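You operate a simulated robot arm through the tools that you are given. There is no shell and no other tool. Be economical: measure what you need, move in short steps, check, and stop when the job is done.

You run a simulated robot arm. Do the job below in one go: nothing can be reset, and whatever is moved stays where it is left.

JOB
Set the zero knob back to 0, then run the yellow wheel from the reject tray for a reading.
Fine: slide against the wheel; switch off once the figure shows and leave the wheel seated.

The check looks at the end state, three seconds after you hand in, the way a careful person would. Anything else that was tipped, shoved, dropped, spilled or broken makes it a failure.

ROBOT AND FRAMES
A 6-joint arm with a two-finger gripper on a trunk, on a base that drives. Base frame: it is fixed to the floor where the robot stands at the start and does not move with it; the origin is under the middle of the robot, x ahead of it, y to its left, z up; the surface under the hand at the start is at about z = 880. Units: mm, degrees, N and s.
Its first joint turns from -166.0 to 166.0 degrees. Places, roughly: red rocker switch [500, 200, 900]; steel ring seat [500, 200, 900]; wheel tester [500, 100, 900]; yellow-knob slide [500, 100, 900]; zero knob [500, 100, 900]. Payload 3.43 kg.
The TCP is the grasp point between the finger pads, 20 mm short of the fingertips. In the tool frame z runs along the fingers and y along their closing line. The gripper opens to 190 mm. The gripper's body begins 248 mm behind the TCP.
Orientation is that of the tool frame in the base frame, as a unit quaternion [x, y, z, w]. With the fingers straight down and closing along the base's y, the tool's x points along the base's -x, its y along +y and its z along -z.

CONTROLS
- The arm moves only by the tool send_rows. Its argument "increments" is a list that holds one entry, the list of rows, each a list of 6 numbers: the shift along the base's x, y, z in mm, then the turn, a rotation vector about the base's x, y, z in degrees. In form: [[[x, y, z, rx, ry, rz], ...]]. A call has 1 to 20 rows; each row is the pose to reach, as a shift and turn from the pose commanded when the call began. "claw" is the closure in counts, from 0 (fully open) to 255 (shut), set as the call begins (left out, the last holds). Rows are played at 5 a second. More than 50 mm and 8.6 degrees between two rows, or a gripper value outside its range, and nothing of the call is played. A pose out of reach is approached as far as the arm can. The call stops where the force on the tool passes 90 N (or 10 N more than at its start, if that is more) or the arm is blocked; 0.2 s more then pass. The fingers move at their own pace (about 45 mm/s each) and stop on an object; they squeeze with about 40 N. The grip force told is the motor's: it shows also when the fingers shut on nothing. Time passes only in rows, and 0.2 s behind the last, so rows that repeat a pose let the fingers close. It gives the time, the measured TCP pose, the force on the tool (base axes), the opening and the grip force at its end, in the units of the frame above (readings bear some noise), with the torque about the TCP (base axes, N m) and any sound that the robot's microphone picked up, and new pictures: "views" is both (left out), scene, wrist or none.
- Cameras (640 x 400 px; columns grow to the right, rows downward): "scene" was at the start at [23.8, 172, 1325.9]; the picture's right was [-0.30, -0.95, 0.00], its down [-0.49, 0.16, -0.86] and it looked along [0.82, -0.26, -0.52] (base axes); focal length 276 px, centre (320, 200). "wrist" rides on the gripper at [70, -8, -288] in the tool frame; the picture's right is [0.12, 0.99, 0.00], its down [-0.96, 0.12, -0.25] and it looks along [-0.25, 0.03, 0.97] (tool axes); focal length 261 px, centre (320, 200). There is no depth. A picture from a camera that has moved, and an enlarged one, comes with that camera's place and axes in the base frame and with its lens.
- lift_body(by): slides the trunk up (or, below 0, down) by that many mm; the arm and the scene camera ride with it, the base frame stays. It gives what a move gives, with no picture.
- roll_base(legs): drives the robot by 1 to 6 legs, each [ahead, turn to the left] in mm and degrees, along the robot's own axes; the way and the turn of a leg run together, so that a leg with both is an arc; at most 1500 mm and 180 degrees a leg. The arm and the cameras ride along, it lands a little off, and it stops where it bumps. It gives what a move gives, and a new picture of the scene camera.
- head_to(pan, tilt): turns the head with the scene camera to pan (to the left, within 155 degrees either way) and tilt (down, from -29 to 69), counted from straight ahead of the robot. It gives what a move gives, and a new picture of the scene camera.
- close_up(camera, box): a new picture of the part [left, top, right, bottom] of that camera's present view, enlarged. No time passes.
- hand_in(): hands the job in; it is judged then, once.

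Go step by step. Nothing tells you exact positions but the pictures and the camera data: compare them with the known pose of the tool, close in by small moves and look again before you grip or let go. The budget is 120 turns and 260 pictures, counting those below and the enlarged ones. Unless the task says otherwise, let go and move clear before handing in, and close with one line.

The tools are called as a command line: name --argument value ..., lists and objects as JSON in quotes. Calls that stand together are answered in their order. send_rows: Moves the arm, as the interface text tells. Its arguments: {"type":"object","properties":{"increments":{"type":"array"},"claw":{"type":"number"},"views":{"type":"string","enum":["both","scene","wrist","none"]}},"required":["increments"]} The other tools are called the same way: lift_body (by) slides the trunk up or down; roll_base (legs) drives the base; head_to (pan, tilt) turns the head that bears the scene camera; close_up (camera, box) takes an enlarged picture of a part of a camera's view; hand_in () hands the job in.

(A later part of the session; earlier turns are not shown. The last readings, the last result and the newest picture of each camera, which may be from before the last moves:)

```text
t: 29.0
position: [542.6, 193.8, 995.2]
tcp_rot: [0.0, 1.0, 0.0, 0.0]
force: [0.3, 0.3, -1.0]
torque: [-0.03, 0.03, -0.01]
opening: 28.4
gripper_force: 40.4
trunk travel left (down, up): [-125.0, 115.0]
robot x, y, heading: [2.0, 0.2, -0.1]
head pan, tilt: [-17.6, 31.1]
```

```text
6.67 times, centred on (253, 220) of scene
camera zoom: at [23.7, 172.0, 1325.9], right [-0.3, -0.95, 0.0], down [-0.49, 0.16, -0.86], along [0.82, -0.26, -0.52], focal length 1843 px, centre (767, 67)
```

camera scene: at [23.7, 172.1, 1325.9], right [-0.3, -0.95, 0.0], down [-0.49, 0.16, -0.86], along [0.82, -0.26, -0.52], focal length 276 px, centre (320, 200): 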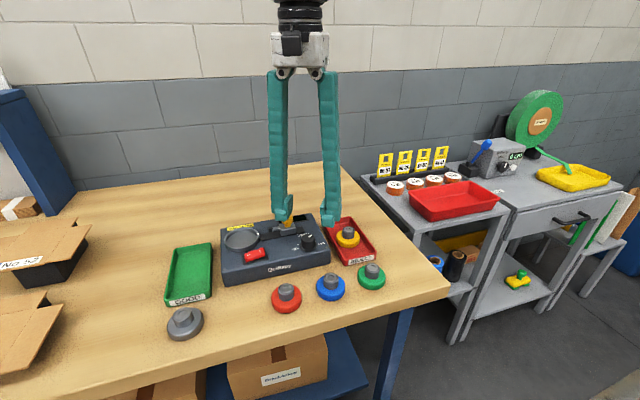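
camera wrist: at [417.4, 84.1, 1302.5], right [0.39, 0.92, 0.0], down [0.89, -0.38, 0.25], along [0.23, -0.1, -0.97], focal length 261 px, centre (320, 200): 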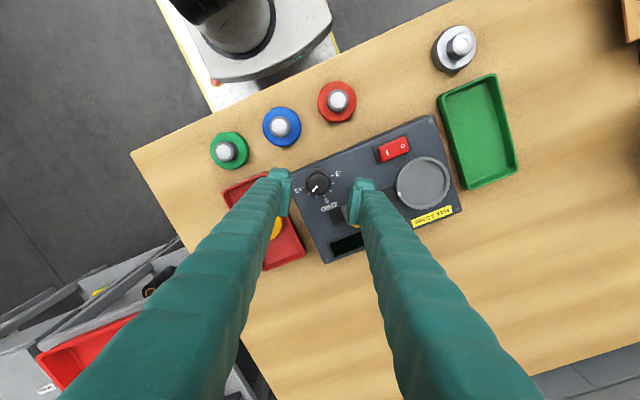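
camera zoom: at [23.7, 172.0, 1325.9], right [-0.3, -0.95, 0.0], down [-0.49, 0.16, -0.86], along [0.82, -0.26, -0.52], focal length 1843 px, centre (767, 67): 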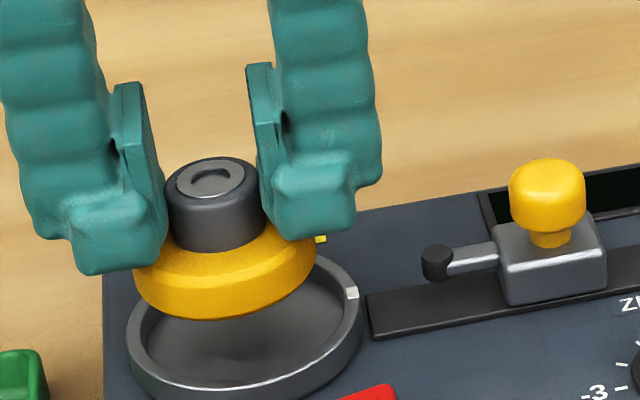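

Aligned within about a millimetre. I'll lower to just above the rim, then ease down.

send_rows --increments '[[[0.6, -0.7, -10, 0, 0, 0], [0.6, -0.7, -18, 0, 0, 0], [0.6, -0.7, -22, 0, 0, 0], [0.6, -0.7, -22, 0, 0, 0]]]' --views "none"

close_up --camera "wrist" --box '[240, 140, 400, 240]'

close_up --camera "scene" --box '[205, 190, 301, 250]'

```text
t: 30.0
position: [540.7, 192.6, 974.6]
tcp_rot: [-0.001, 1.0, 0.0, 0.001]
force: [-19.5, -8.3, 55.2]
torque: [0.31, -0.82, -0.03]
opening: 28.8
gripper_force: 39.6
trunk travel left (down, up): [-125.0, 115.0]
robot x, y, heading: [0.6, 2.3, 0.2]
head pan, tilt: [-17.6, 31.1]
```

```text
4.00 times, centred on (320, 190) of wrist
camera zoom: at [469.3, 183.6, 1262.3], right [-0.12, 0.99, 0.0], down [0.96, 0.12, 0.25], along [0.25, 0.03, -0.97], focal length 1043 px, centre (320, 240)
```

zoom: 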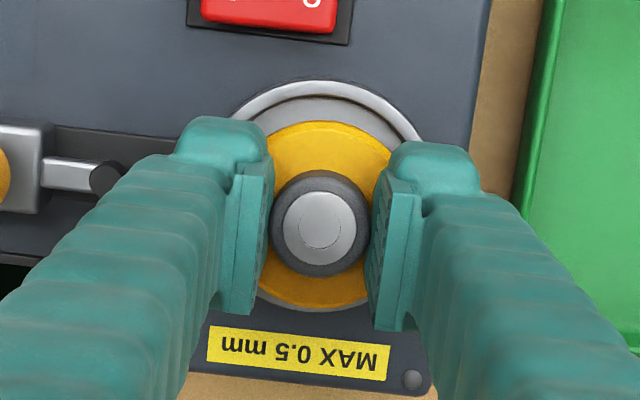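

```text
6.67 times, centred on (253, 220) of scene
camera zoom: at [21.7, 171.1, 1326.7], right [-0.3, -0.95, 0.0], down [-0.49, 0.16, -0.86], along [0.82, -0.26, -0.51], focal length 1843 px, centre (767, 67)
```

zoom: 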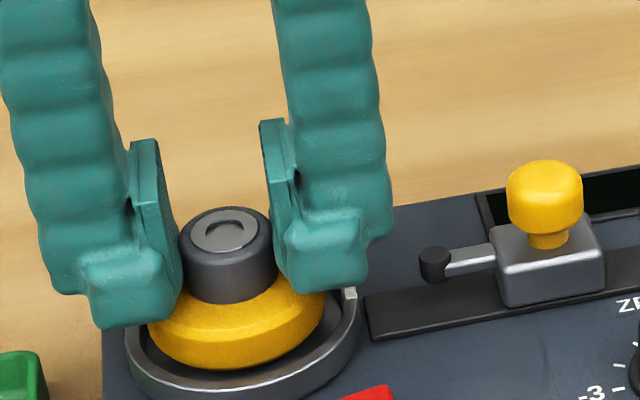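

I have contact force already; I'll zoom to see whether the wheel sits on the floor or on the rim.

close_up --camera "scene" --box '[220, 220, 268, 250]'

close_up --camera "wrist" --box '[288, 155, 352, 195]'

```text
13.33 times, centred on (244, 235) of scene
camera zoom: at [21.7, 171.1, 1326.7], right [-0.3, -0.95, 0.0], down [-0.49, 0.16, -0.86], along [0.82, -0.26, -0.51], focal length 3686 px, centre (1333, -267)
```

zoom: 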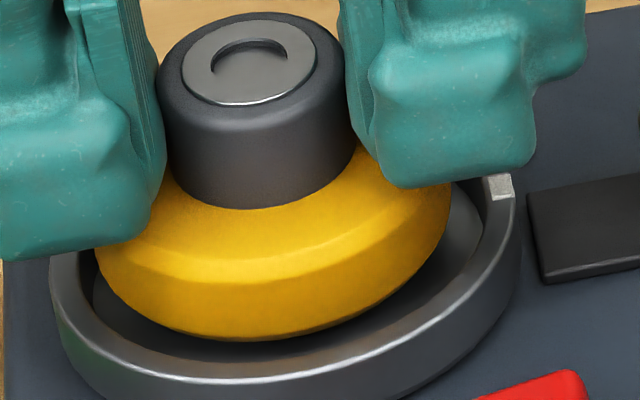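

```text
10.00 times, centred on (320, 175) of wrist
camera zoom: at [469.3, 183.6, 1262.3], right [-0.12, 0.99, 0.0], down [0.96, 0.12, 0.25], along [0.25, 0.03, -0.97], focal length 2606 px, centre (320, 450)
```

zoom: 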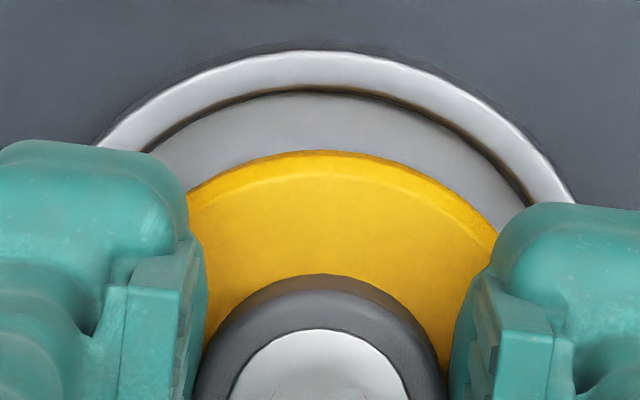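

The contact is at the +x side of the rim, and the ring top is nearer z 937, which puts the ring centre about 2 mm towards -x. I'll lift a little, shift and lower gently.

send_rows --increments '[[[0, 0, 8, 0, 0, 0], [-2.2, -0.6, 8, 0, 0, 0], [-2.2, -0.6, 4, 0, 0, 0], [-2.2, -0.6, 2, 0, 0, 0], [-2.2, -0.6, 2, 0, 0, 0]]]' --views "none"

close_up --camera "scene" --box '[220, 220, 268, 250]'

close_up --camera "wrist" --box '[288, 155, 352, 195]'

```text
t: 31.2
position: [539.5, 192.9, 975.1]
tcp_rot: [0.0, 1.0, 0.0, 0.0]
force: [1.0, 1.6, 23.6]
torque: [0.71, -0.34, 0.0]
opening: 28.4
gripper_force: 39.6
trunk travel left (down, up): [-125.0, 115.0]
robot x, y, heading: [1.7, 1.1, -0.1]
head pan, tilt: [-17.6, 31.1]
```

```text
13.33 times, centred on (244, 235) of scene
camera zoom: at [23.3, 171.8, 1326.3], right [-0.3, -0.95, 0.0], down [-0.49, 0.16, -0.86], along [0.82, -0.26, -0.52], focal length 3686 px, centre (1333, -267)
```

zoom: 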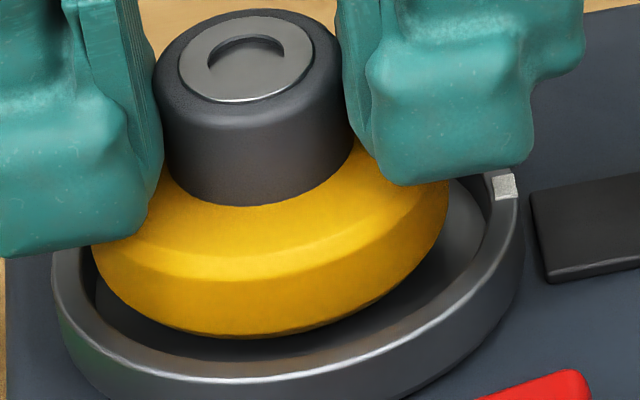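

```text
10.00 times, centred on (320, 175) of wrist
camera zoom: at [469.2, 184.4, 1263.0], right [-0.12, 0.99, 0.0], down [0.96, 0.12, 0.25], along [0.25, 0.03, -0.97], focal length 2606 px, centre (320, 450)
```

zoom: 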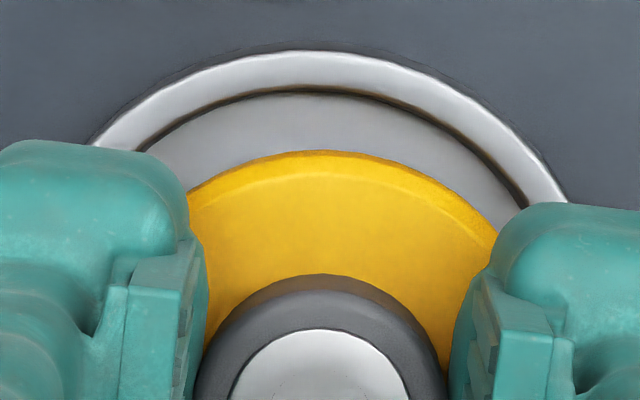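

The contact is now on the +y side, and the scene view shows a bigger gap on the right. I'll lift, shift by -y 2.8 and -x 1.5, and lower.

send_rows --increments '[[[0, 0, 6, 0, 0, 0], [-1.5, -2.8, 6, 0, 0, 0], [-1.5, -2.8, 2, 0, 0, 0], [-1.5, -2.8, -1, 0, 0, 0], [-1.5, -2.8, -1, 0, 0, 0]]]' --views "none"

close_up --camera "scene" --box '[220, 220, 268, 250]'

close_up --camera "wrist" --box '[288, 155, 352, 195]'

```text
t: 32.4
position: [538.9, 189.5, 973.5]
tcp_rot: [0.0, 1.0, 0.0, 0.0]
force: [-0.3, -0.1, -1.1]
torque: [-0.01, 0.0, -0.02]
opening: 28.5
gripper_force: 39.7
trunk travel left (down, up): [-125.0, 115.0]
robot x, y, heading: [-3.7, -4.5, 0.2]
head pan, tilt: [-17.6, 31.1]
```

```text
13.33 times, centred on (244, 235) of scene
camera zoom: at [23.7, 172.0, 1325.9], right [-0.3, -0.95, 0.0], down [-0.49, 0.16, -0.86], along [0.82, -0.26, -0.52], focal length 3686 px, centre (1333, -267)
```

zoom: 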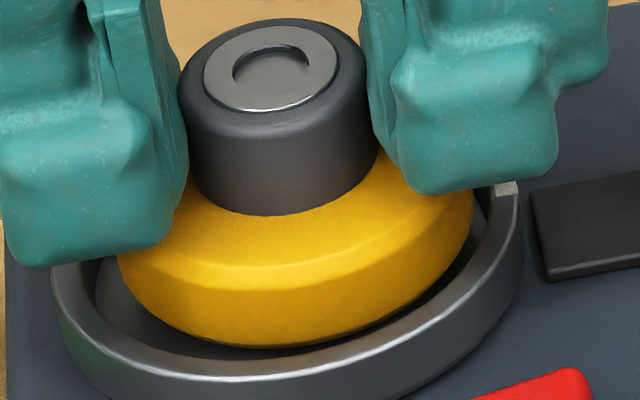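

```text
10.00 times, centred on (320, 175) of wrist
camera zoom: at [468.6, 181.2, 1261.0], right [-0.12, 0.99, 0.0], down [0.96, 0.12, 0.25], along [0.25, 0.03, -0.97], focal length 2606 px, centre (320, 450)
```

zoom: 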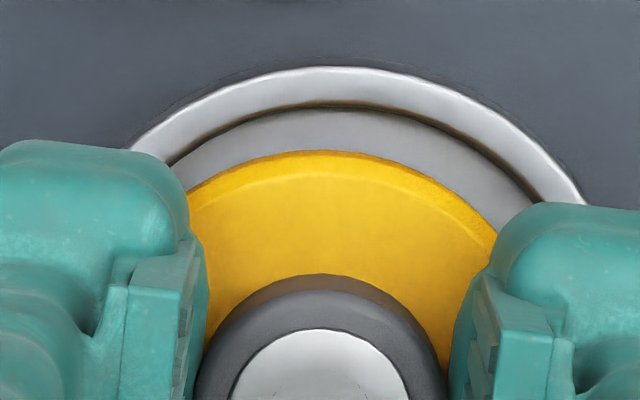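

The wheel now enters freely. I'll nudge y by +0.6 and keep lowering gently.

send_rows --increments '[[[0, 0.6, -1, 0, 0, 0], [0, 0.6, -2, 0, 0, 0], [0, 0.6, -3, 0, 0, 0], [0, 0.6, -3, 0, 0, 0]]]' --views "none"

close_up --camera "scene" --box '[220, 220, 268, 250]'

```text
t: 33.4
position: [539.6, 190.2, 972.0]
tcp_rot: [0.0, 1.0, 0.0, 0.001]
force: [4.2, 0.5, 26.9]
torque: [-0.05, 0.6, -0.01]
opening: 28.2
gripper_force: 40.2
trunk travel left (down, up): [-125.0, 115.0]
robot x, y, heading: [2.2, -2.7, 0.2]
head pan, tilt: [-17.6, 31.1]
```

```text
13.33 times, centred on (244, 235) of scene
camera zoom: at [23.4, 171.8, 1326.3], right [-0.3, -0.95, 0.0], down [-0.49, 0.16, -0.86], along [0.82, -0.26, -0.52], focal length 3686 px, centre (1333, -267)
```

zoom: 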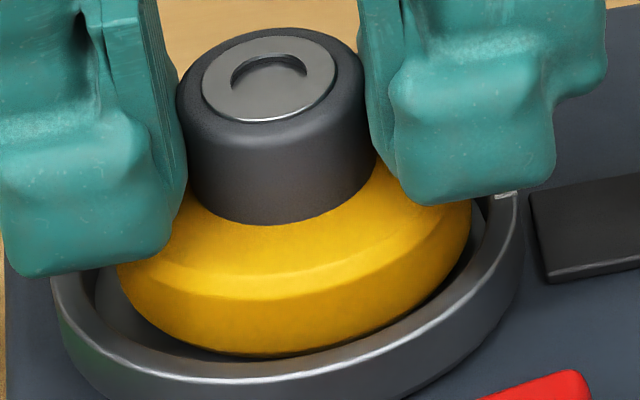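

The contact is now on the -x side, so it is slightly too far back. I'll shift by +x 1.3 and try again.

send_rows --increments '[[[0, 0, 4, 0, 0, 0], [1.3, 0, 4, 0, 0, 0], [1.3, 0, 1, 0, 0, 0], [1.3, 0, -0.5, 0, 0, 0], [1.3, 0, -0.5, 0, 0, 0]]]' --views "none"

close_up --camera "scene" --box '[220, 220, 268, 250]'

close_up --camera "wrist" --box '[288, 155, 352, 195]'

```text
t: 34.6
position: [539.9, 191.2, 970.4]
tcp_rot: [0.0, 1.0, 0.0, 0.0]
force: [1.1, 2.9, 30.8]
torque: [0.06, 0.66, -0.02]
opening: 28.3
gripper_force: 39.7
trunk travel left (down, up): [-125.0, 115.0]
robot x, y, heading: [-0.3, 2.3, -0.2]
head pan, tilt: [-17.6, 31.1]
```

```text
13.33 times, centred on (244, 235) of scene
camera zoom: at [23.0, 171.8, 1326.4], right [-0.3, -0.95, 0.0], down [-0.49, 0.16, -0.86], along [0.82, -0.26, -0.52], focal length 3686 px, centre (1333, -267)
```

zoom: 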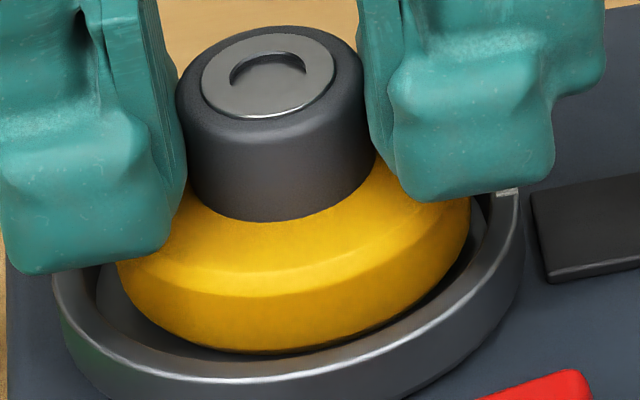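

```text
10.00 times, centred on (320, 175) of wrist
camera zoom: at [469.0, 181.5, 1259.1], right [-0.12, 0.99, 0.0], down [0.96, 0.12, 0.25], along [0.25, 0.03, -0.97], focal length 2606 px, centre (320, 450)
```

zoom: 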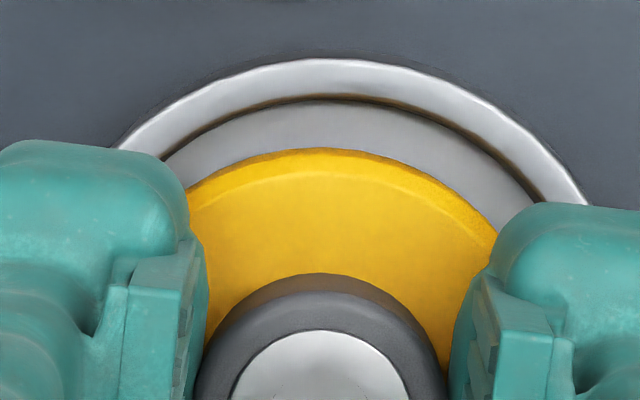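

This contact looks like the floor: the wheel is down inside the ring with gaps all round. I'll centre it slightly (+y 1, -x 0.6) and set it down lightly.

send_rows --increments '[[[0, 0, 3, 0, 0, 0], [-0.6, 1.1, 3, 0, 0, 0], [-0.6, 1.1, 3, 0, 0, 0], [-0.6, 1.1, 1, 0, 0, 0], [-0.6, 1.1, 1, 0, 0, 0]]]' --views "none"

close_up --camera "wrist" --box '[288, 155, 352, 195]'

```text
t: 35.8
position: [540.1, 190.6, 970.5]
tcp_rot: [0.0, 1.0, 0.0, -0.001]
force: [1.6, 0.1, 7.8]
torque: [-0.02, 0.23, 0.04]
opening: 28.2
gripper_force: 40.5
trunk travel left (down, up): [-125.0, 115.0]
robot x, y, heading: [0.9, -0.8, 0.2]
head pan, tilt: [-17.6, 31.1]
```

```text
10.00 times, centred on (320, 175) of wrist
camera zoom: at [469.1, 182.6, 1259.2], right [-0.12, 0.99, 0.0], down [0.96, 0.12, 0.25], along [0.25, 0.03, -0.97], focal length 2606 px, centre (320, 450)
```

zoom: 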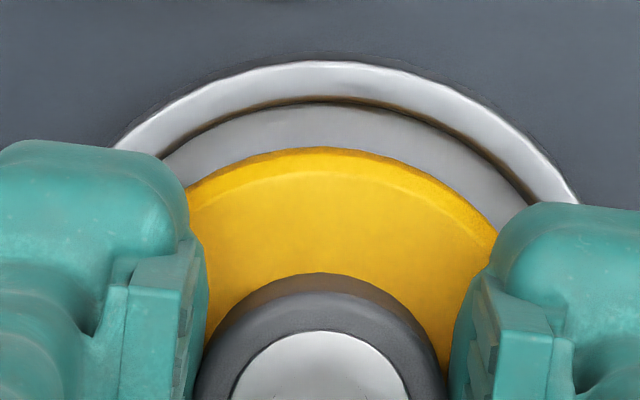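

It rests lightly on the floor. I'll release, lift straight up and look.

send_rows --increments '[[[0, 0, 0, 0, 0, 0], [0, 0, 0, 0, 0, 0], [0, 0, 0, 0, 0, 0], [0, 0, 15, 0, 0, 0], [0, 0, 45, 0, 0, 0], [-30, 0, 90, 0, 0, 0], [-60, 0, 120, 0, 0, 0], [-60, 0, 120, 0, 0, 0]]]' --claw 203 --views "none"

close_up --camera "wrist" --box '[256, 160, 384, 240]'

close_up --camera "scene" --box '[205, 200, 333, 280]'

```text
refused: row 6 steps farther than a row can; nothing moved
```

```text
5.00 times, centred on (320, 200) of wrist
camera zoom: at [469.1, 182.6, 1259.2], right [-0.12, 0.99, 0.0], down [0.96, 0.12, 0.25], along [0.25, 0.03, -0.97], focal length 1303 px, centre (320, 200)
```

zoom: 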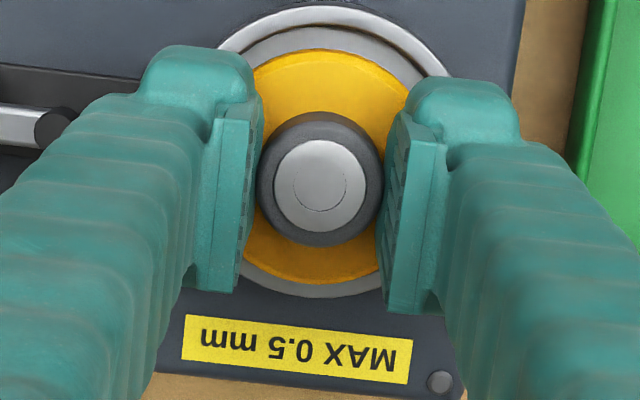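

```text
5.00 times, centred on (269, 240) of scene
camera zoom: at [23.6, 171.9, 1326.1], right [-0.3, -0.95, 0.0], down [-0.49, 0.16, -0.86], along [0.82, -0.26, -0.52], focal length 1382 px, centre (575, 0)
```

zoom: 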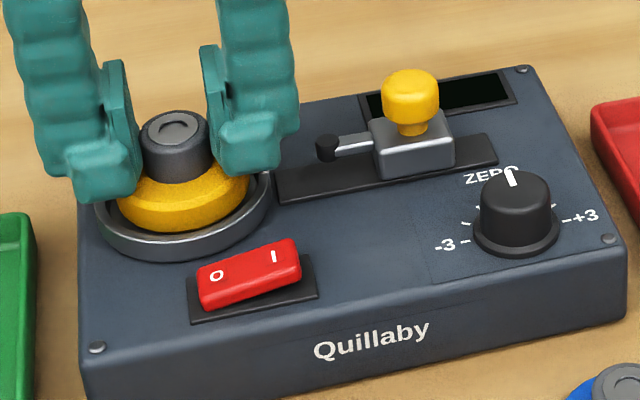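

Nothing moved. The wheel is still about 1.5 mm towards +x, so I'll correct that, release and lift.

send_rows --increments '[[[0, 0, 2, 0, 0, 0], [-1.5, 0, 2, 0, 0, 0], [-1.5, 0, 0, 0, 0, 0], [-1.5, 0, 0, 0, 0, 0]]]' --views "none"

send_rows --increments '[[[0, 0, 0, 0, 0, 0], [0, 0, 0, 0, 0, 0], [0, 0, 0, 0, 0, 0], [0, 0, 15, 0, 0, 0], [0, 0, 45, 0, 0, 0], [-20, 0, 85, 0, 0, 0], [-40, 0, 120, 0, 0, 0], [-60, 0, 120, 0, 0, 0], [-60, 0, 120, 0, 0, 0]]]' --claw 203 --views "none"

close_up --camera "wrist" --box '[240, 150, 400, 250]'

close_up --camera "scene" --box '[205, 200, 333, 280]'

```text
t: 36.8
position: [537.6, 192.5, 971.0]
tcp_rot: [0.0, 1.0, 0.0, 0.0]
force: [-1.6, -0.3, 6.1]
torque: [0.01, 0.22, 0.03]
opening: 28.4
gripper_force: 39.5
trunk travel left (down, up): [-125.0, 115.0]
robot x, y, heading: [0.3, 1.9, -0.1]
head pan, tilt: [-17.6, 31.1]
```

```text
t: 38.8
position: [476.7, 188.5, 1090.8]
tcp_rot: [0.0, 1.0, 0.0, 0.0]
force: [0.7, 0.8, 0.9]
torque: [0.0, -0.01, -0.01]
opening: 38.8
gripper_force: 0.0
trunk travel left (down, up): [-125.0, 115.0]
robot x, y, heading: [-1.3, -2.1, 0.1]
head pan, tilt: [-17.6, 31.1]
```

```text
4.00 times, centred on (320, 200) of wrist
camera zoom: at [406.3, 180.9, 1379.0], right [-0.12, 0.99, 0.0], down [0.96, 0.12, 0.25], along [0.25, 0.03, -0.97], focal length 1043 px, centre (320, 200)
```

zoom: 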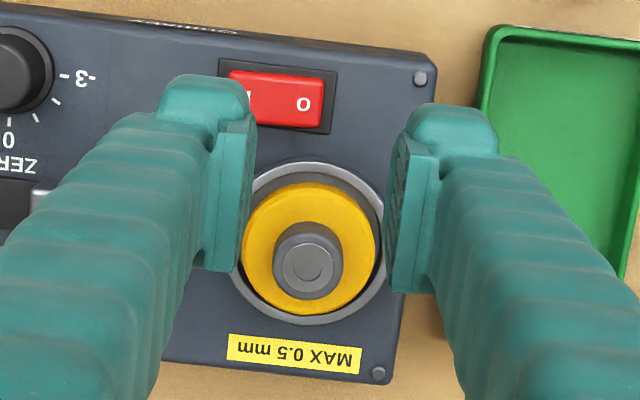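

```text
5.00 times, centred on (269, 240) of scene
camera zoom: at [23.7, 171.9, 1325.9], right [-0.3, -0.95, 0.0], down [-0.49, 0.16, -0.86], along [0.82, -0.26, -0.52], focal length 1382 px, centre (575, 0)
```

zoom: 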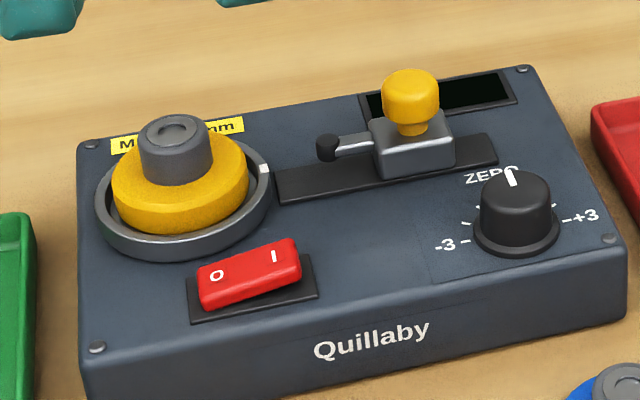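

The wheel sits level inside the ring. Next is the slide: I'll hover over its yellow knob.

send_rows --increments '[[[20, -40, 0, 0, 0, 0], [40, -75, 0, 0, 0, 0], [61, -104, 0, 0, 0, 0], [61, -104, -40, 0, 0, 0], [61, -104, -75, 0, 0, 0], [61, -104, -75, 0, 0, 0], [61, -104, -75, 0, 0, 0]]]' --claw 188 --views "none"

close_up --camera "wrist" --box '[240, 140, 432, 260]'

close_up --camera "scene" --box '[205, 180, 333, 260]'

```text
t: 40.4
position: [538.6, 88.6, 1017.2]
tcp_rot: [0.0, 1.0, 0.0, 0.0]
force: [0.6, -0.3, -0.4]
torque: [-0.03, 0.0, 0.04]
opening: 50.2
gripper_force: 0.0
trunk travel left (down, up): [-125.0, 115.0]
robot x, y, heading: [-0.1, -2.1, 0.1]
head pan, tilt: [-17.6, 31.1]
```

```text
3.33 times, centred on (336, 200) of wrist
camera zoom: at [468.9, 79.3, 1305.7], right [-0.12, 0.99, 0.0], down [0.96, 0.12, 0.25], along [0.25, 0.03, -0.97], focal length 869 px, centre (267, 200)
```

zoom: 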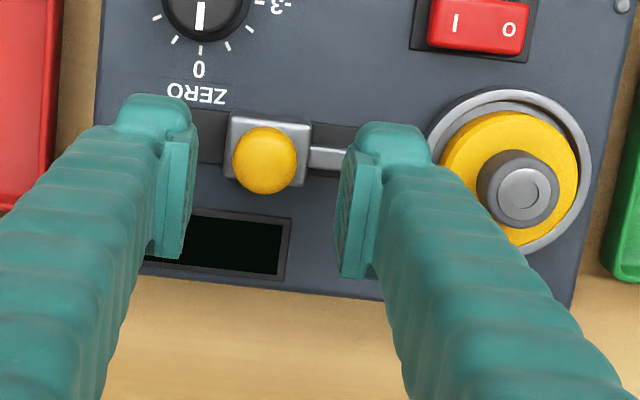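

```text
5.00 times, centred on (269, 220) of scene
camera zoom: at [23.7, 171.9, 1325.9], right [-0.3, -0.95, 0.0], down [-0.49, 0.16, -0.86], along [0.82, -0.26, -0.52], focal length 1382 px, centre (575, 100)
```

zoom: 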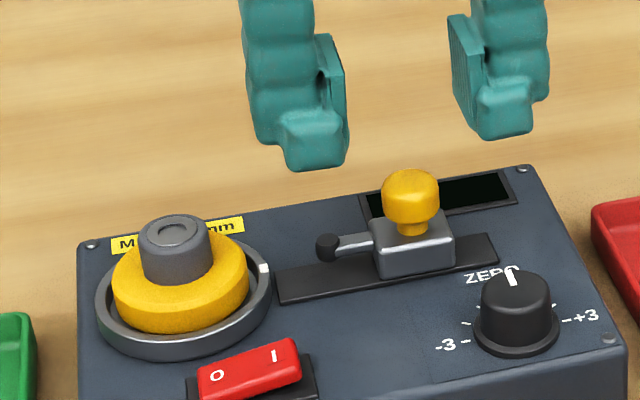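

The slide knob is at (540, 87), about 26 mm across. I'll come down around it.

send_rows --increments '[[[1.3, -0.4, -15, 0, 0, 0], [1.3, -0.4, -35, 0, 0, 0], [1.3, -0.4, -48, 0, 0, 0], [1.3, -0.4, -48, 0, 0, 0]]]' --claw 196 --views "none"

close_up --camera "scene" --box '[225, 200, 321, 260]'

close_up --camera "wrist" --box '[240, 140, 400, 240]'

```text
t: 41.4
position: [541.6, 86.8, 968.0]
tcp_rot: [0.0, 1.0, 0.001, 0.0]
force: [-3.0, -0.1, 11.5]
torque: [0.43, 0.1, 0.11]
opening: 44.1
gripper_force: 0.3
trunk travel left (down, up): [-125.0, 115.0]
robot x, y, heading: [0.1, -5.2, -0.1]
head pan, tilt: [-17.6, 31.1]
```

```text
6.67 times, centred on (273, 230) of scene
camera zoom: at [23.3, 171.9, 1326.1], right [-0.3, -0.95, 0.0], down [-0.49, 0.16, -0.86], along [0.82, -0.26, -0.52], focal length 1843 px, centre (633, 0)
```

zoom: 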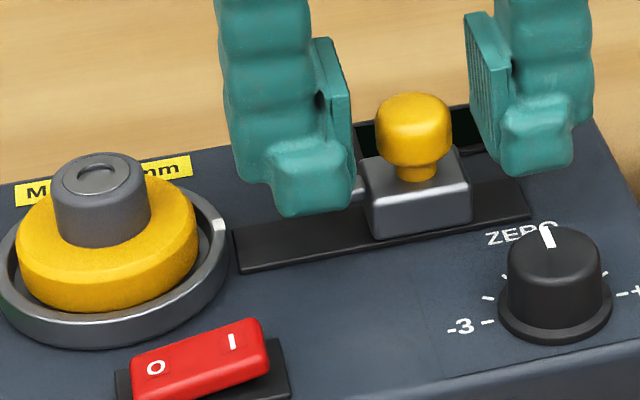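

```text
4.00 times, centred on (320, 190) of wrist
camera zoom: at [470.6, 78.2, 1256.2], right [-0.12, 0.99, 0.0], down [0.96, 0.12, 0.25], along [0.25, 0.03, -0.97], focal length 1043 px, centre (320, 240)
```

zoom: 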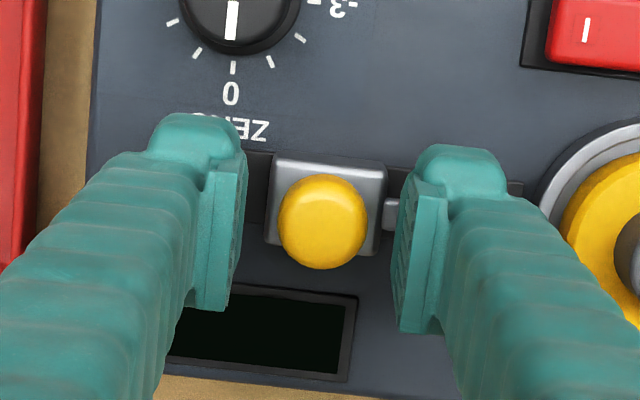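

The +y fingertip is touching the probe arm lightly. I'll raise 5 mm and close on the knob there.

send_rows --increments '[[[0, 0, 5, 0, 0, 0], [0, 0, 5, 0, 0, 0], [0, 0, 5, 0, 0, 0]]]' --views "none"

send_rows --increments '[[[0, 0, 0, 0, 0, 0], [0, 0, 0, 0, 0, 0], [0, 0, 0, 0, 0, 0], [0, 0, 0, 0, 0, 0]]]' --claw 255 --views "none"

close_up --camera "scene" --box '[225, 200, 321, 260]'

```text
t: 42.2
position: [541.5, 87.4, 973.5]
tcp_rot: [0.0, 1.0, 0.0, 0.0]
force: [-0.5, -0.2, 0.3]
torque: [0.01, 0.04, 0.01]
opening: 43.9
gripper_force: 0.1
trunk travel left (down, up): [-125.0, 115.0]
robot x, y, heading: [-2.3, 0.1, 0.1]
head pan, tilt: [-17.6, 31.1]
```

```text
t: 43.2
position: [541.8, 87.0, 972.6]
tcp_rot: [-0.001, 1.0, 0.0, 0.001]
force: [0.4, 1.1, -0.8]
torque: [0.02, -0.04, 0.0]
opening: 24.5
gripper_force: 45.2
trunk travel left (down, up): [-125.0, 115.0]
robot x, y, heading: [-0.5, -2.1, 0.1]
head pan, tilt: [-17.6, 31.1]
```

```text
6.67 times, centred on (273, 230) of scene
camera zoom: at [23.7, 172.0, 1325.9], right [-0.3, -0.95, 0.0], down [-0.49, 0.16, -0.86], along [0.82, -0.26, -0.52], focal length 1843 px, centre (633, 0)
```

zoom: 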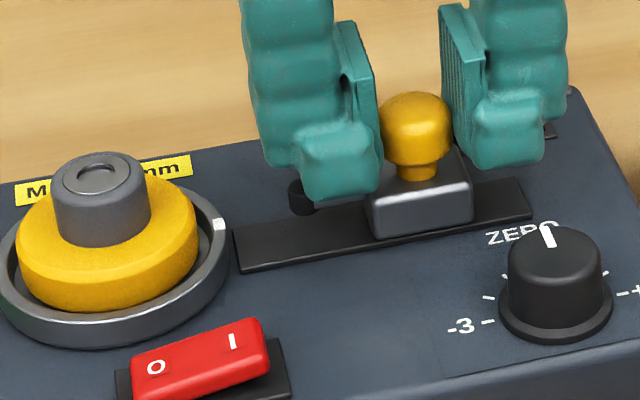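

The knob is gripped. I'll slide +y by 20 mm first.

send_rows --increments '[[[0, 5, 0, 0, 0, 0], [0, 10, 0, 0, 0, 0], [0, 15, 0, 0, 0, 0], [0, 20, 0, 0, 0, 0], [0, 20, 0, 0, 0, 0]]]' --views "none"

close_up --camera "scene" --box '[225, 200, 321, 260]'

close_up --camera "wrist" --box '[256, 140, 416, 240]'

```text
t: 44.4
position: [540.6, 106.8, 973.2]
tcp_rot: [0.0, 1.0, 0.0, 0.0]
force: [7.9, -0.8, -2.8]
torque: [-0.01, -0.17, 0.0]
opening: 24.7
gripper_force: 45.1
trunk travel left (down, up): [-125.0, 115.0]
robot x, y, heading: [-3.0, 1.1, 0.2]
head pan, tilt: [-17.6, 31.1]
```

```text
6.67 times, centred on (273, 230) of scene
camera zoom: at [24.1, 171.9, 1325.9], right [-0.3, -0.95, 0.0], down [-0.49, 0.16, -0.86], along [0.82, -0.26, -0.52], focal length 1843 px, centre (633, 0)
```

zoom: 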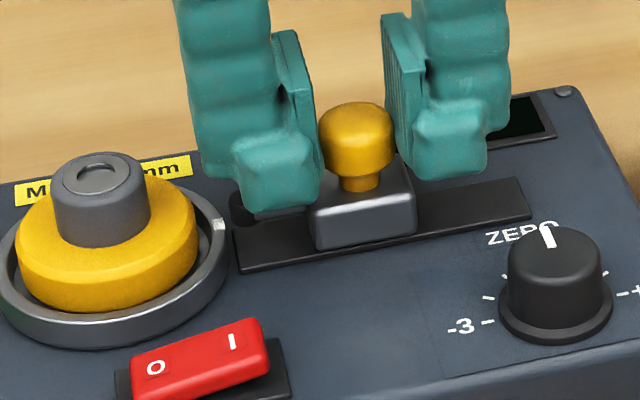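

```text
4.00 times, centred on (336, 190) of wrist
camera zoom: at [470.4, 98.5, 1260.9], right [-0.12, 0.99, 0.0], down [0.96, 0.12, 0.25], along [0.25, 0.03, -0.97], focal length 1043 px, centre (256, 240)
```

zoom: 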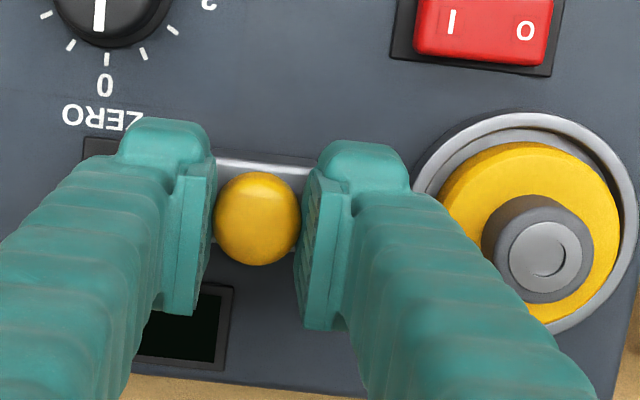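

It slides freely. I'll continue in small steps.

send_rows --increments '[[[0, 2, 0, 0, 0, 0], [0, 4, 0, 0, 0, 0], [0, 6, 0, 0, 0, 0], [0, 8, 0, 0, 0, 0], [0, 8, 0, 0, 0, 0]]]' --views "none"

close_up --camera "scene" --box '[225, 200, 321, 260]'

close_up --camera "wrist" --box '[256, 140, 416, 240]'

```text
t: 45.6
position: [540.4, 115.0, 973.0]
tcp_rot: [0.001, 1.0, 0.0, 0.0]
force: [10.4, 2.1, 14.3]
torque: [0.03, -0.06, 0.0]
opening: 24.6
gripper_force: 44.8
trunk travel left (down, up): [-125.0, 115.0]
robot x, y, heading: [-0.5, 1.9, 0.1]
head pan, tilt: [-17.6, 31.1]
```

```text
6.67 times, centred on (273, 230) of scene
camera zoom: at [23.7, 171.9, 1326.0], right [-0.3, -0.95, 0.0], down [-0.49, 0.16, -0.86], along [0.82, -0.26, -0.52], focal length 1843 px, centre (633, 0)
```

zoom: 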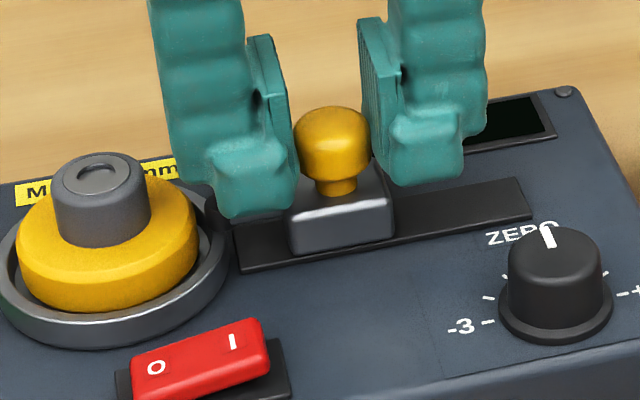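

```text
4.00 times, centred on (336, 190) of wrist
camera zoom: at [470.2, 106.5, 1260.8], right [-0.12, 0.99, 0.0], down [0.96, 0.12, 0.25], along [0.25, 0.03, -0.97], focal length 1043 px, centre (256, 240)
```

zoom: 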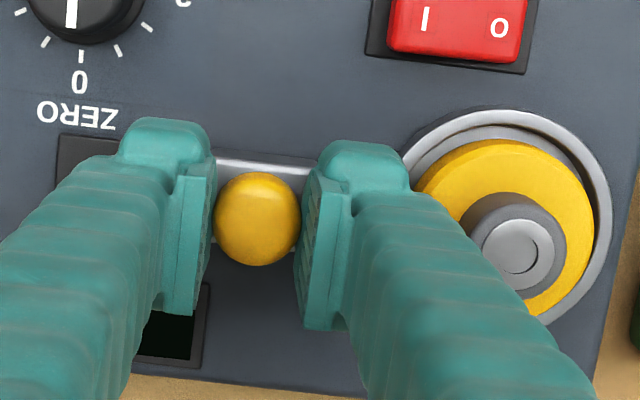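

send_rows --increments '[[[0, 1, 0, 0, 0, 0], [0, 2, 0, 0, 0, 0], [0, 2, 0, 0, 0, 0]]]' --views "none"

close_up --camera "wrist" --box '[300, 140, 428, 220]'

```text
t: 46.4
position: [541.6, 116.6, 972.3]
tcp_rot: [0.0, 1.0, 0.0, 0.0]
force: [14.5, 0.8, 14.7]
torque: [-0.01, -0.23, 0.03]
opening: 24.7
gripper_force: 44.6
trunk travel left (down, up): [-125.0, 115.0]
robot x, y, heading: [2.5, -2.8, -0.0]
head pan, tilt: [-17.6, 31.1]
```

```text
5.00 times, centred on (364, 180) of wrist
camera zoom: at [470.2, 108.3, 1260.8], right [-0.12, 0.99, 0.0], down [0.96, 0.12, 0.25], along [0.25, 0.03, -0.97], focal length 1303 px, centre (100, 300)
```

zoom: 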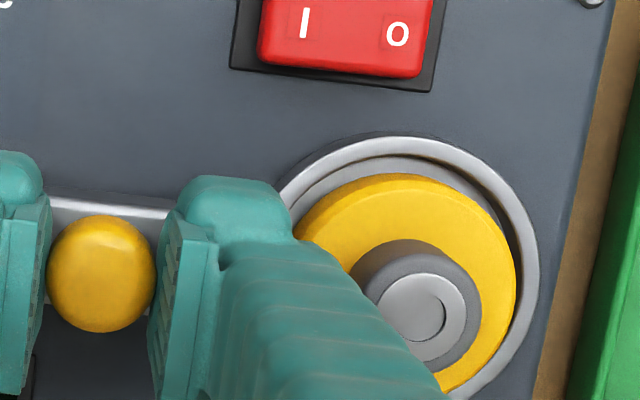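

send_rows --increments '[[[0.5, 1, 0.5, 0, 0, 0], [0.5, 2, 0.5, 0, 0, 0], [0.5, 2, 0.5, 0, 0, 0]]]' --views "none"

send_rows --increments '[[[0, 0.7, 0, 0, 0, 0], [0, 1.5, 0, 0, 0, 0], [0, 1.5, 0, 0, 0, 0]]]' --views "none"

close_up --camera "scene" --box '[220, 215, 284, 255]'

```text
t: 47.2
position: [540.7, 117.8, 972.5]
tcp_rot: [0.0, 1.0, -0.001, -0.001]
force: [8.4, -22.5, -1.1]
torque: [-0.22, -0.11, -0.03]
opening: 24.6
gripper_force: 45.3
trunk travel left (down, up): [-125.0, 115.0]
robot x, y, heading: [6.4, 2.8, 0.0]
head pan, tilt: [-17.6, 31.1]
```

```text
t: 48.0
position: [540.0, 117.3, 973.1]
tcp_rot: [0.0, 1.0, -0.001, -0.001]
force: [5.7, -49.5, -5.3]
torque: [-0.37, 0.06, 0.08]
opening: 24.6
gripper_force: 44.7
trunk travel left (down, up): [-125.0, 115.0]
robot x, y, heading: [-0.9, 0.1, -0.2]
head pan, tilt: [-17.6, 31.1]
```

```text
10.00 times, centred on (252, 235) of scene
camera zoom: at [24.4, 169.8, 1326.1], right [-0.3, -0.95, 0.0], down [-0.49, 0.16, -0.86], along [0.82, -0.26, -0.52], focal length 2764 px, centre (1000, -150)
```

zoom: 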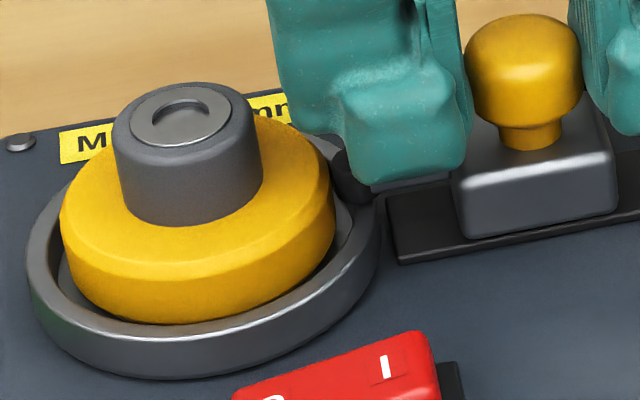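

A hard stop at y≈118: the probe tip is at the wheel's rim. I'll relax the push and release the knob, then look.

send_rows --increments '[[[0, -1.2, 0, 0, 0, 0], [0, -2.0, 0, 0, 0, 0], [0, -2.0, 0, 0, 0, 0]]]' --views "none"

```text
t: 48.8
position: [539.5, 117.7, 972.6]
tcp_rot: [0.0, 1.0, 0.001, 0.0]
force: [-1.0, -37.2, -2.0]
torque: [-0.26, 0.04, 0.09]
opening: 24.7
gripper_force: 45.4
trunk travel left (down, up): [-125.0, 115.0]
robot x, y, heading: [-1.7, -3.5, -0.0]
head pan, tilt: [-17.6, 31.1]
```

send_rows --increments '[[[0, -1, 0, 0, 0, 0], [0, -1, 0, 0, 0, 0]]]' --views "none"

```text
t: 49.4
position: [540.9, 117.9, 972.8]
tcp_rot: [0.0, 1.0, 0.001, -0.001]
force: [-8.1, -25.0, -2.9]
torque: [-0.17, 0.07, 0.03]
opening: 24.7
gripper_force: 44.8
trunk travel left (down, up): [-125.0, 115.0]
robot x, y, heading: [-2.3, 2.0, -0.1]
head pan, tilt: [-17.6, 31.1]
```

send_rows --increments '[[[0.4, -1, 0, 0, 0, 0], [0.6, -1.8, 0, 0, 0, 0], [0.6, -1.8, 0, 0, 0, 0]]]' --views "none"

send_rows --increments '[[[0, 0, 0, 0, 0, 0], [0, 0, 0, 0, 0, 0], [0, 0, 0, 0, 0, 0], [0, 0, 20, 0, 0, 0], [0, 0, 60, 0, 0, 0], [-20, 0, 100, 0, 0, 0], [-20, 0, 100, 0, 0, 0]]]' --claw 200 --views "none"

close_up --camera "scene" --box '[205, 200, 333, 280]'

close_up --camera "wrist" --box '[256, 140, 416, 240]'

```text
t: 50.2
position: [540.2, 116.1, 973.5]
tcp_rot: [0.001, 1.0, 0.0, -0.001]
force: [-12.5, 1.0, -7.2]
torque: [0.08, 0.06, 0.12]
opening: 24.3
gripper_force: 45.1
trunk travel left (down, up): [-125.0, 115.0]
robot x, y, heading: [-0.2, -0.6, 0.0]
head pan, tilt: [-17.6, 31.1]
```

```text
t: 51.8
position: [522.6, 115.8, 1075.2]
tcp_rot: [0.001, 1.0, 0.0, 0.0]
force: [0.3, 0.3, 0.6]
torque: [-0.01, 0.03, 0.03]
opening: 40.9
gripper_force: 0.0
trunk travel left (down, up): [-125.0, 115.0]
robot x, y, heading: [-0.7, -0.7, -0.1]
head pan, tilt: [-17.6, 31.1]
```

```text
5.00 times, centred on (269, 240) of scene
camera zoom: at [23.7, 171.4, 1325.9], right [-0.3, -0.95, 0.0], down [-0.49, 0.16, -0.86], along [0.82, -0.26, -0.52], focal length 1382 px, centre (575, 0)
```

zoom: 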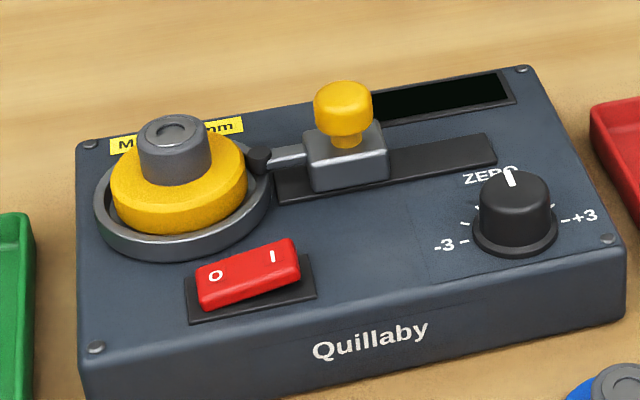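

```text
4.00 times, centred on (336, 190) of wrist
camera zoom: at [452.1, 107.4, 1363.2], right [-0.12, 0.99, 0.0], down [0.96, 0.11, 0.25], along [0.25, 0.03, -0.97], focal length 1043 px, centre (256, 240)
```

zoom: 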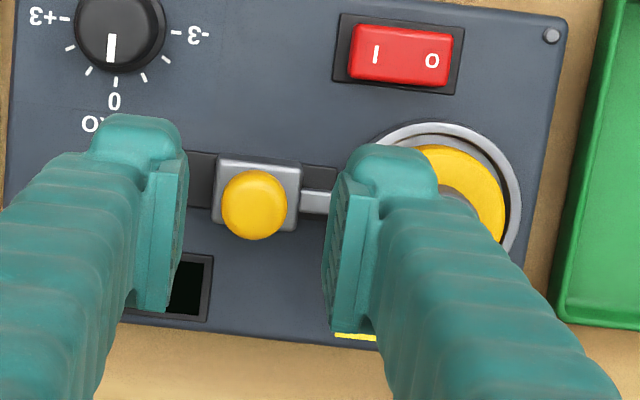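

close_up --camera "scene" --box '[236, 218, 284, 248]'

```text
13.33 times, centred on (260, 233) of scene
camera zoom: at [23.7, 171.4, 1325.9], right [-0.3, -0.95, 0.0], down [-0.49, 0.16, -0.86], along [0.82, -0.26, -0.52], focal length 3686 px, centre (1120, -240)
```

zoom: 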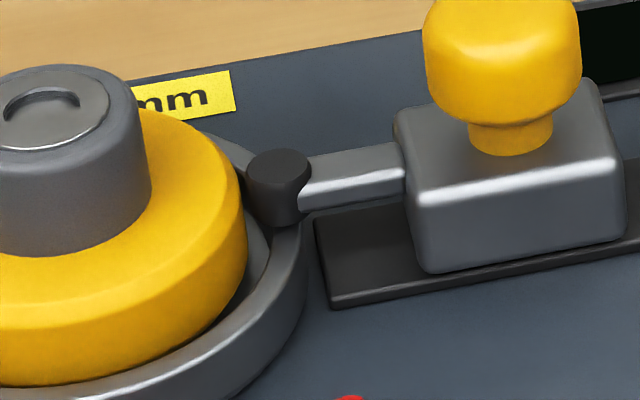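

The tip may have been drawn back a hair on release. I'll push it home from behind with the fingers shut, so that letting go cannot pull it back.

send_rows --increments '[[[9, -20, 0, 0, 0, 0], [18, -40, 0, 0, 0, 0], [18, -40, -40, 0, 0, 0], [18, -40, -80, 0, 0, 0], [18, -40, -104, 0, 0, 0], [18, -40, -104, 0, 0, 0]]]' --claw 255 --views "none"

close_up --camera "scene" --box '[225, 200, 321, 260]'

```text
t: 53.1
position: [538.1, 76.4, 981.5]
tcp_rot: [0.001, 1.0, 0.002, 0.009]
force: [-23.8, -5.5, 58.2]
torque: [1.75, 0.33, 0.68]
opening: 0.0
gripper_force: 34.3
trunk travel left (down, up): [-125.0, 115.0]
robot x, y, heading: [-3.3, -3.1, 0.2]
head pan, tilt: [-17.6, 31.1]
stopped in row 6: the force on the tool passed its limit at 107 N (the readings are from after the stop); the commanded pose is now the measured one
```

```text
6.67 times, centred on (273, 230) of scene
camera zoom: at [21.3, 170.8, 1326.9], right [-0.3, -0.95, 0.0], down [-0.49, 0.16, -0.86], along [0.82, -0.26, -0.51], focal length 1843 px, centre (633, 0)
```

zoom: 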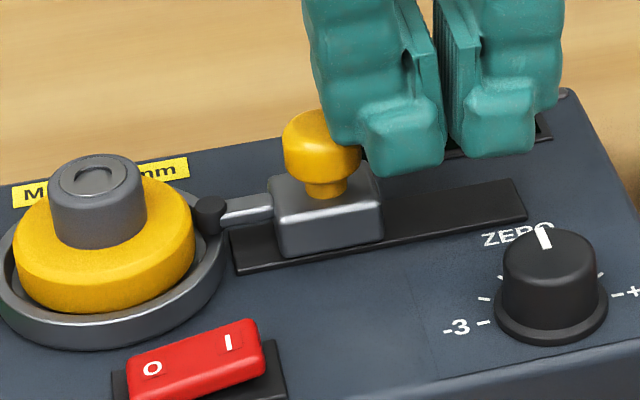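

The outer bulge of the finger landed on the knob. I'll back straight up and check for harm.

send_rows --increments '[[[0, 0, 15, 0, 0, 0], [0, 0, 50, 0, 0, 0], [0, 0, 50, 0, 0, 0]]]' --views "none"

close_up --camera "scene" --box '[205, 190, 333, 270]'

close_up --camera "wrist" --box '[240, 130, 432, 250]'

```text
t: 53.9
position: [540.0, 77.5, 1024.9]
tcp_rot: [0.0, 1.0, 0.001, 0.006]
force: [0.5, 0.3, 0.8]
torque: [0.0, 0.01, 0.01]
opening: 0.0
gripper_force: 34.1
trunk travel left (down, up): [-125.0, 115.0]
robot x, y, heading: [-0.5, 0.4, -0.0]
head pan, tilt: [-17.6, 31.1]
```

```text
5.00 times, centred on (269, 230) of scene
camera zoom: at [23.7, 171.4, 1325.8], right [-0.3, -0.95, 0.0], down [-0.49, 0.16, -0.86], along [0.82, -0.26, -0.52], focal length 1382 px, centre (575, 50)
```

zoom: 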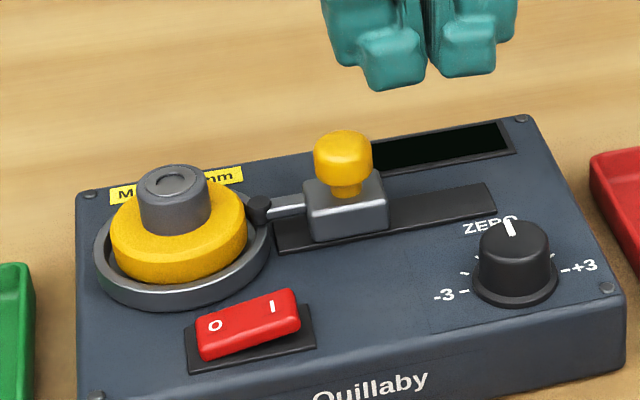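

```text
3.33 times, centred on (336, 190) of wrist
camera zoom: at [465.6, 68.7, 1313.9], right [-0.12, 0.99, 0.0], down [0.96, 0.11, 0.26], along [0.26, 0.03, -0.97], focal length 869 px, centre (267, 233)
```

zoom: 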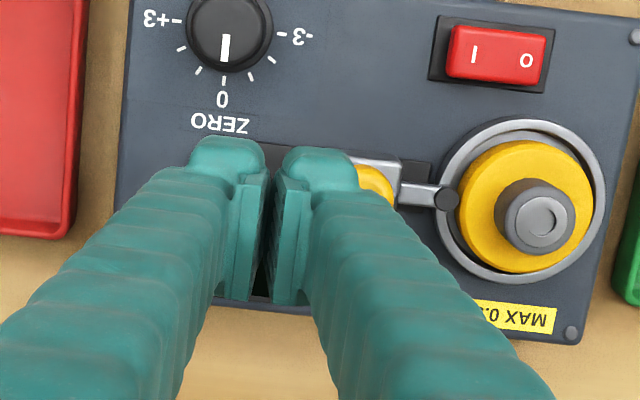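

Nothing looks disturbed. I'll zoom on the tip against the wheel.

close_up --camera "wrist" --box '[366, 160, 414, 190]'

close_up --camera "scene" --box '[236, 218, 284, 248]'

```text
13.33 times, centred on (390, 175) of wrist
camera zoom: at [465.6, 68.7, 1313.9], right [-0.12, 0.99, 0.0], down [0.96, 0.11, 0.26], along [0.26, 0.03, -0.97], focal length 3475 px, centre (-613, 533)
```

zoom: 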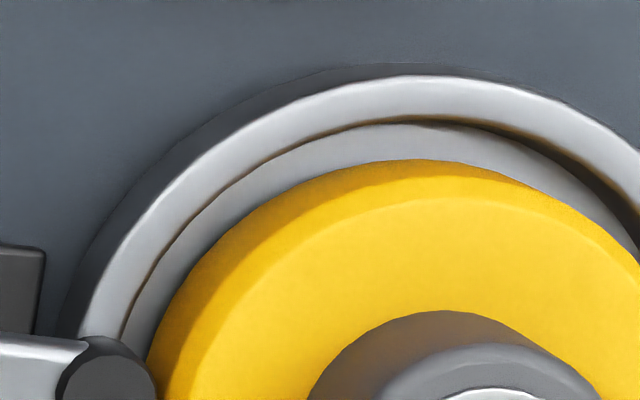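

```text
13.33 times, centred on (260, 233) of scene
camera zoom: at [23.7, 171.4, 1325.8], right [-0.3, -0.95, 0.0], down [-0.49, 0.16, -0.86], along [0.82, -0.26, -0.52], focal length 3686 px, centre (1120, -240)
```

zoom: 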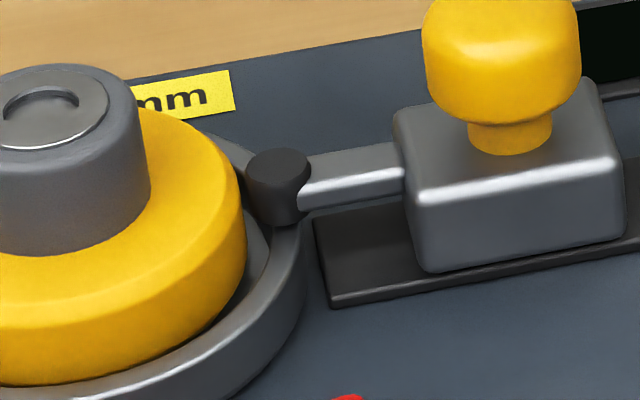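

It touches or nearly so; a gentle push will make certain, starting further back this time.

send_rows --increments '[[[0, -10, 0, 0, 0, 0], [0, -18, 0, 0, 0, 0], [0, -18, -25, 0, 0, 0], [0, -18, -50, 0, 0, 0], [0, -18, -50, 0, 0, 0]]]' --views "none"

close_up --camera "scene" --box '[225, 200, 321, 260]'

close_up --camera "wrist" --box '[240, 130, 432, 250]'

```text
t: 55.1
position: [539.3, 57.9, 976.0]
tcp_rot: [0.0, 1.0, 0.001, 0.006]
force: [0.2, 0.2, 0.7]
torque: [-0.01, -0.02, 0.02]
opening: 0.0
gripper_force: 33.8
trunk travel left (down, up): [-125.0, 115.0]
robot x, y, heading: [-2.1, -2.2, -0.1]
head pan, tilt: [-17.6, 31.1]
```

```text
6.67 times, centred on (273, 230) of scene
camera zoom: at [23.6, 171.4, 1325.9], right [-0.3, -0.95, 0.0], down [-0.49, 0.16, -0.86], along [0.82, -0.26, -0.52], focal length 1843 px, centre (633, 0)
```

zoom: 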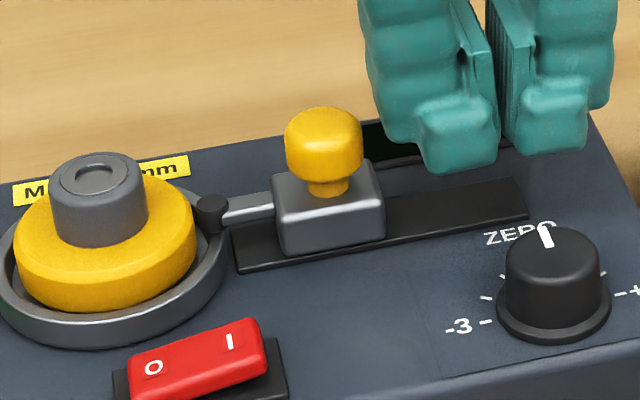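

```text
3.33 times, centred on (336, 190) of wrist
camera zoom: at [465.4, 49.6, 1263.0], right [-0.12, 0.99, 0.0], down [0.96, 0.11, 0.26], along [0.26, 0.03, -0.97], focal length 869 px, centre (267, 233)
```

zoom: 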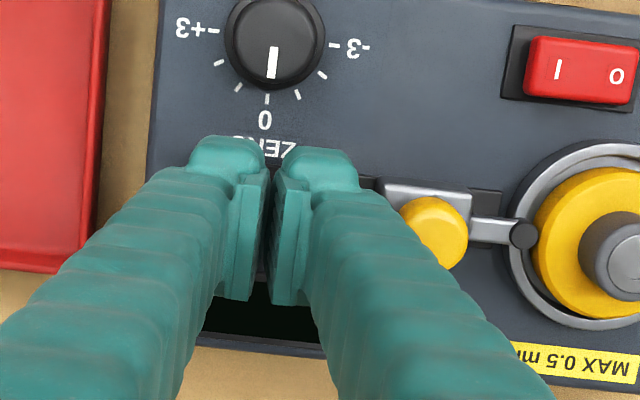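

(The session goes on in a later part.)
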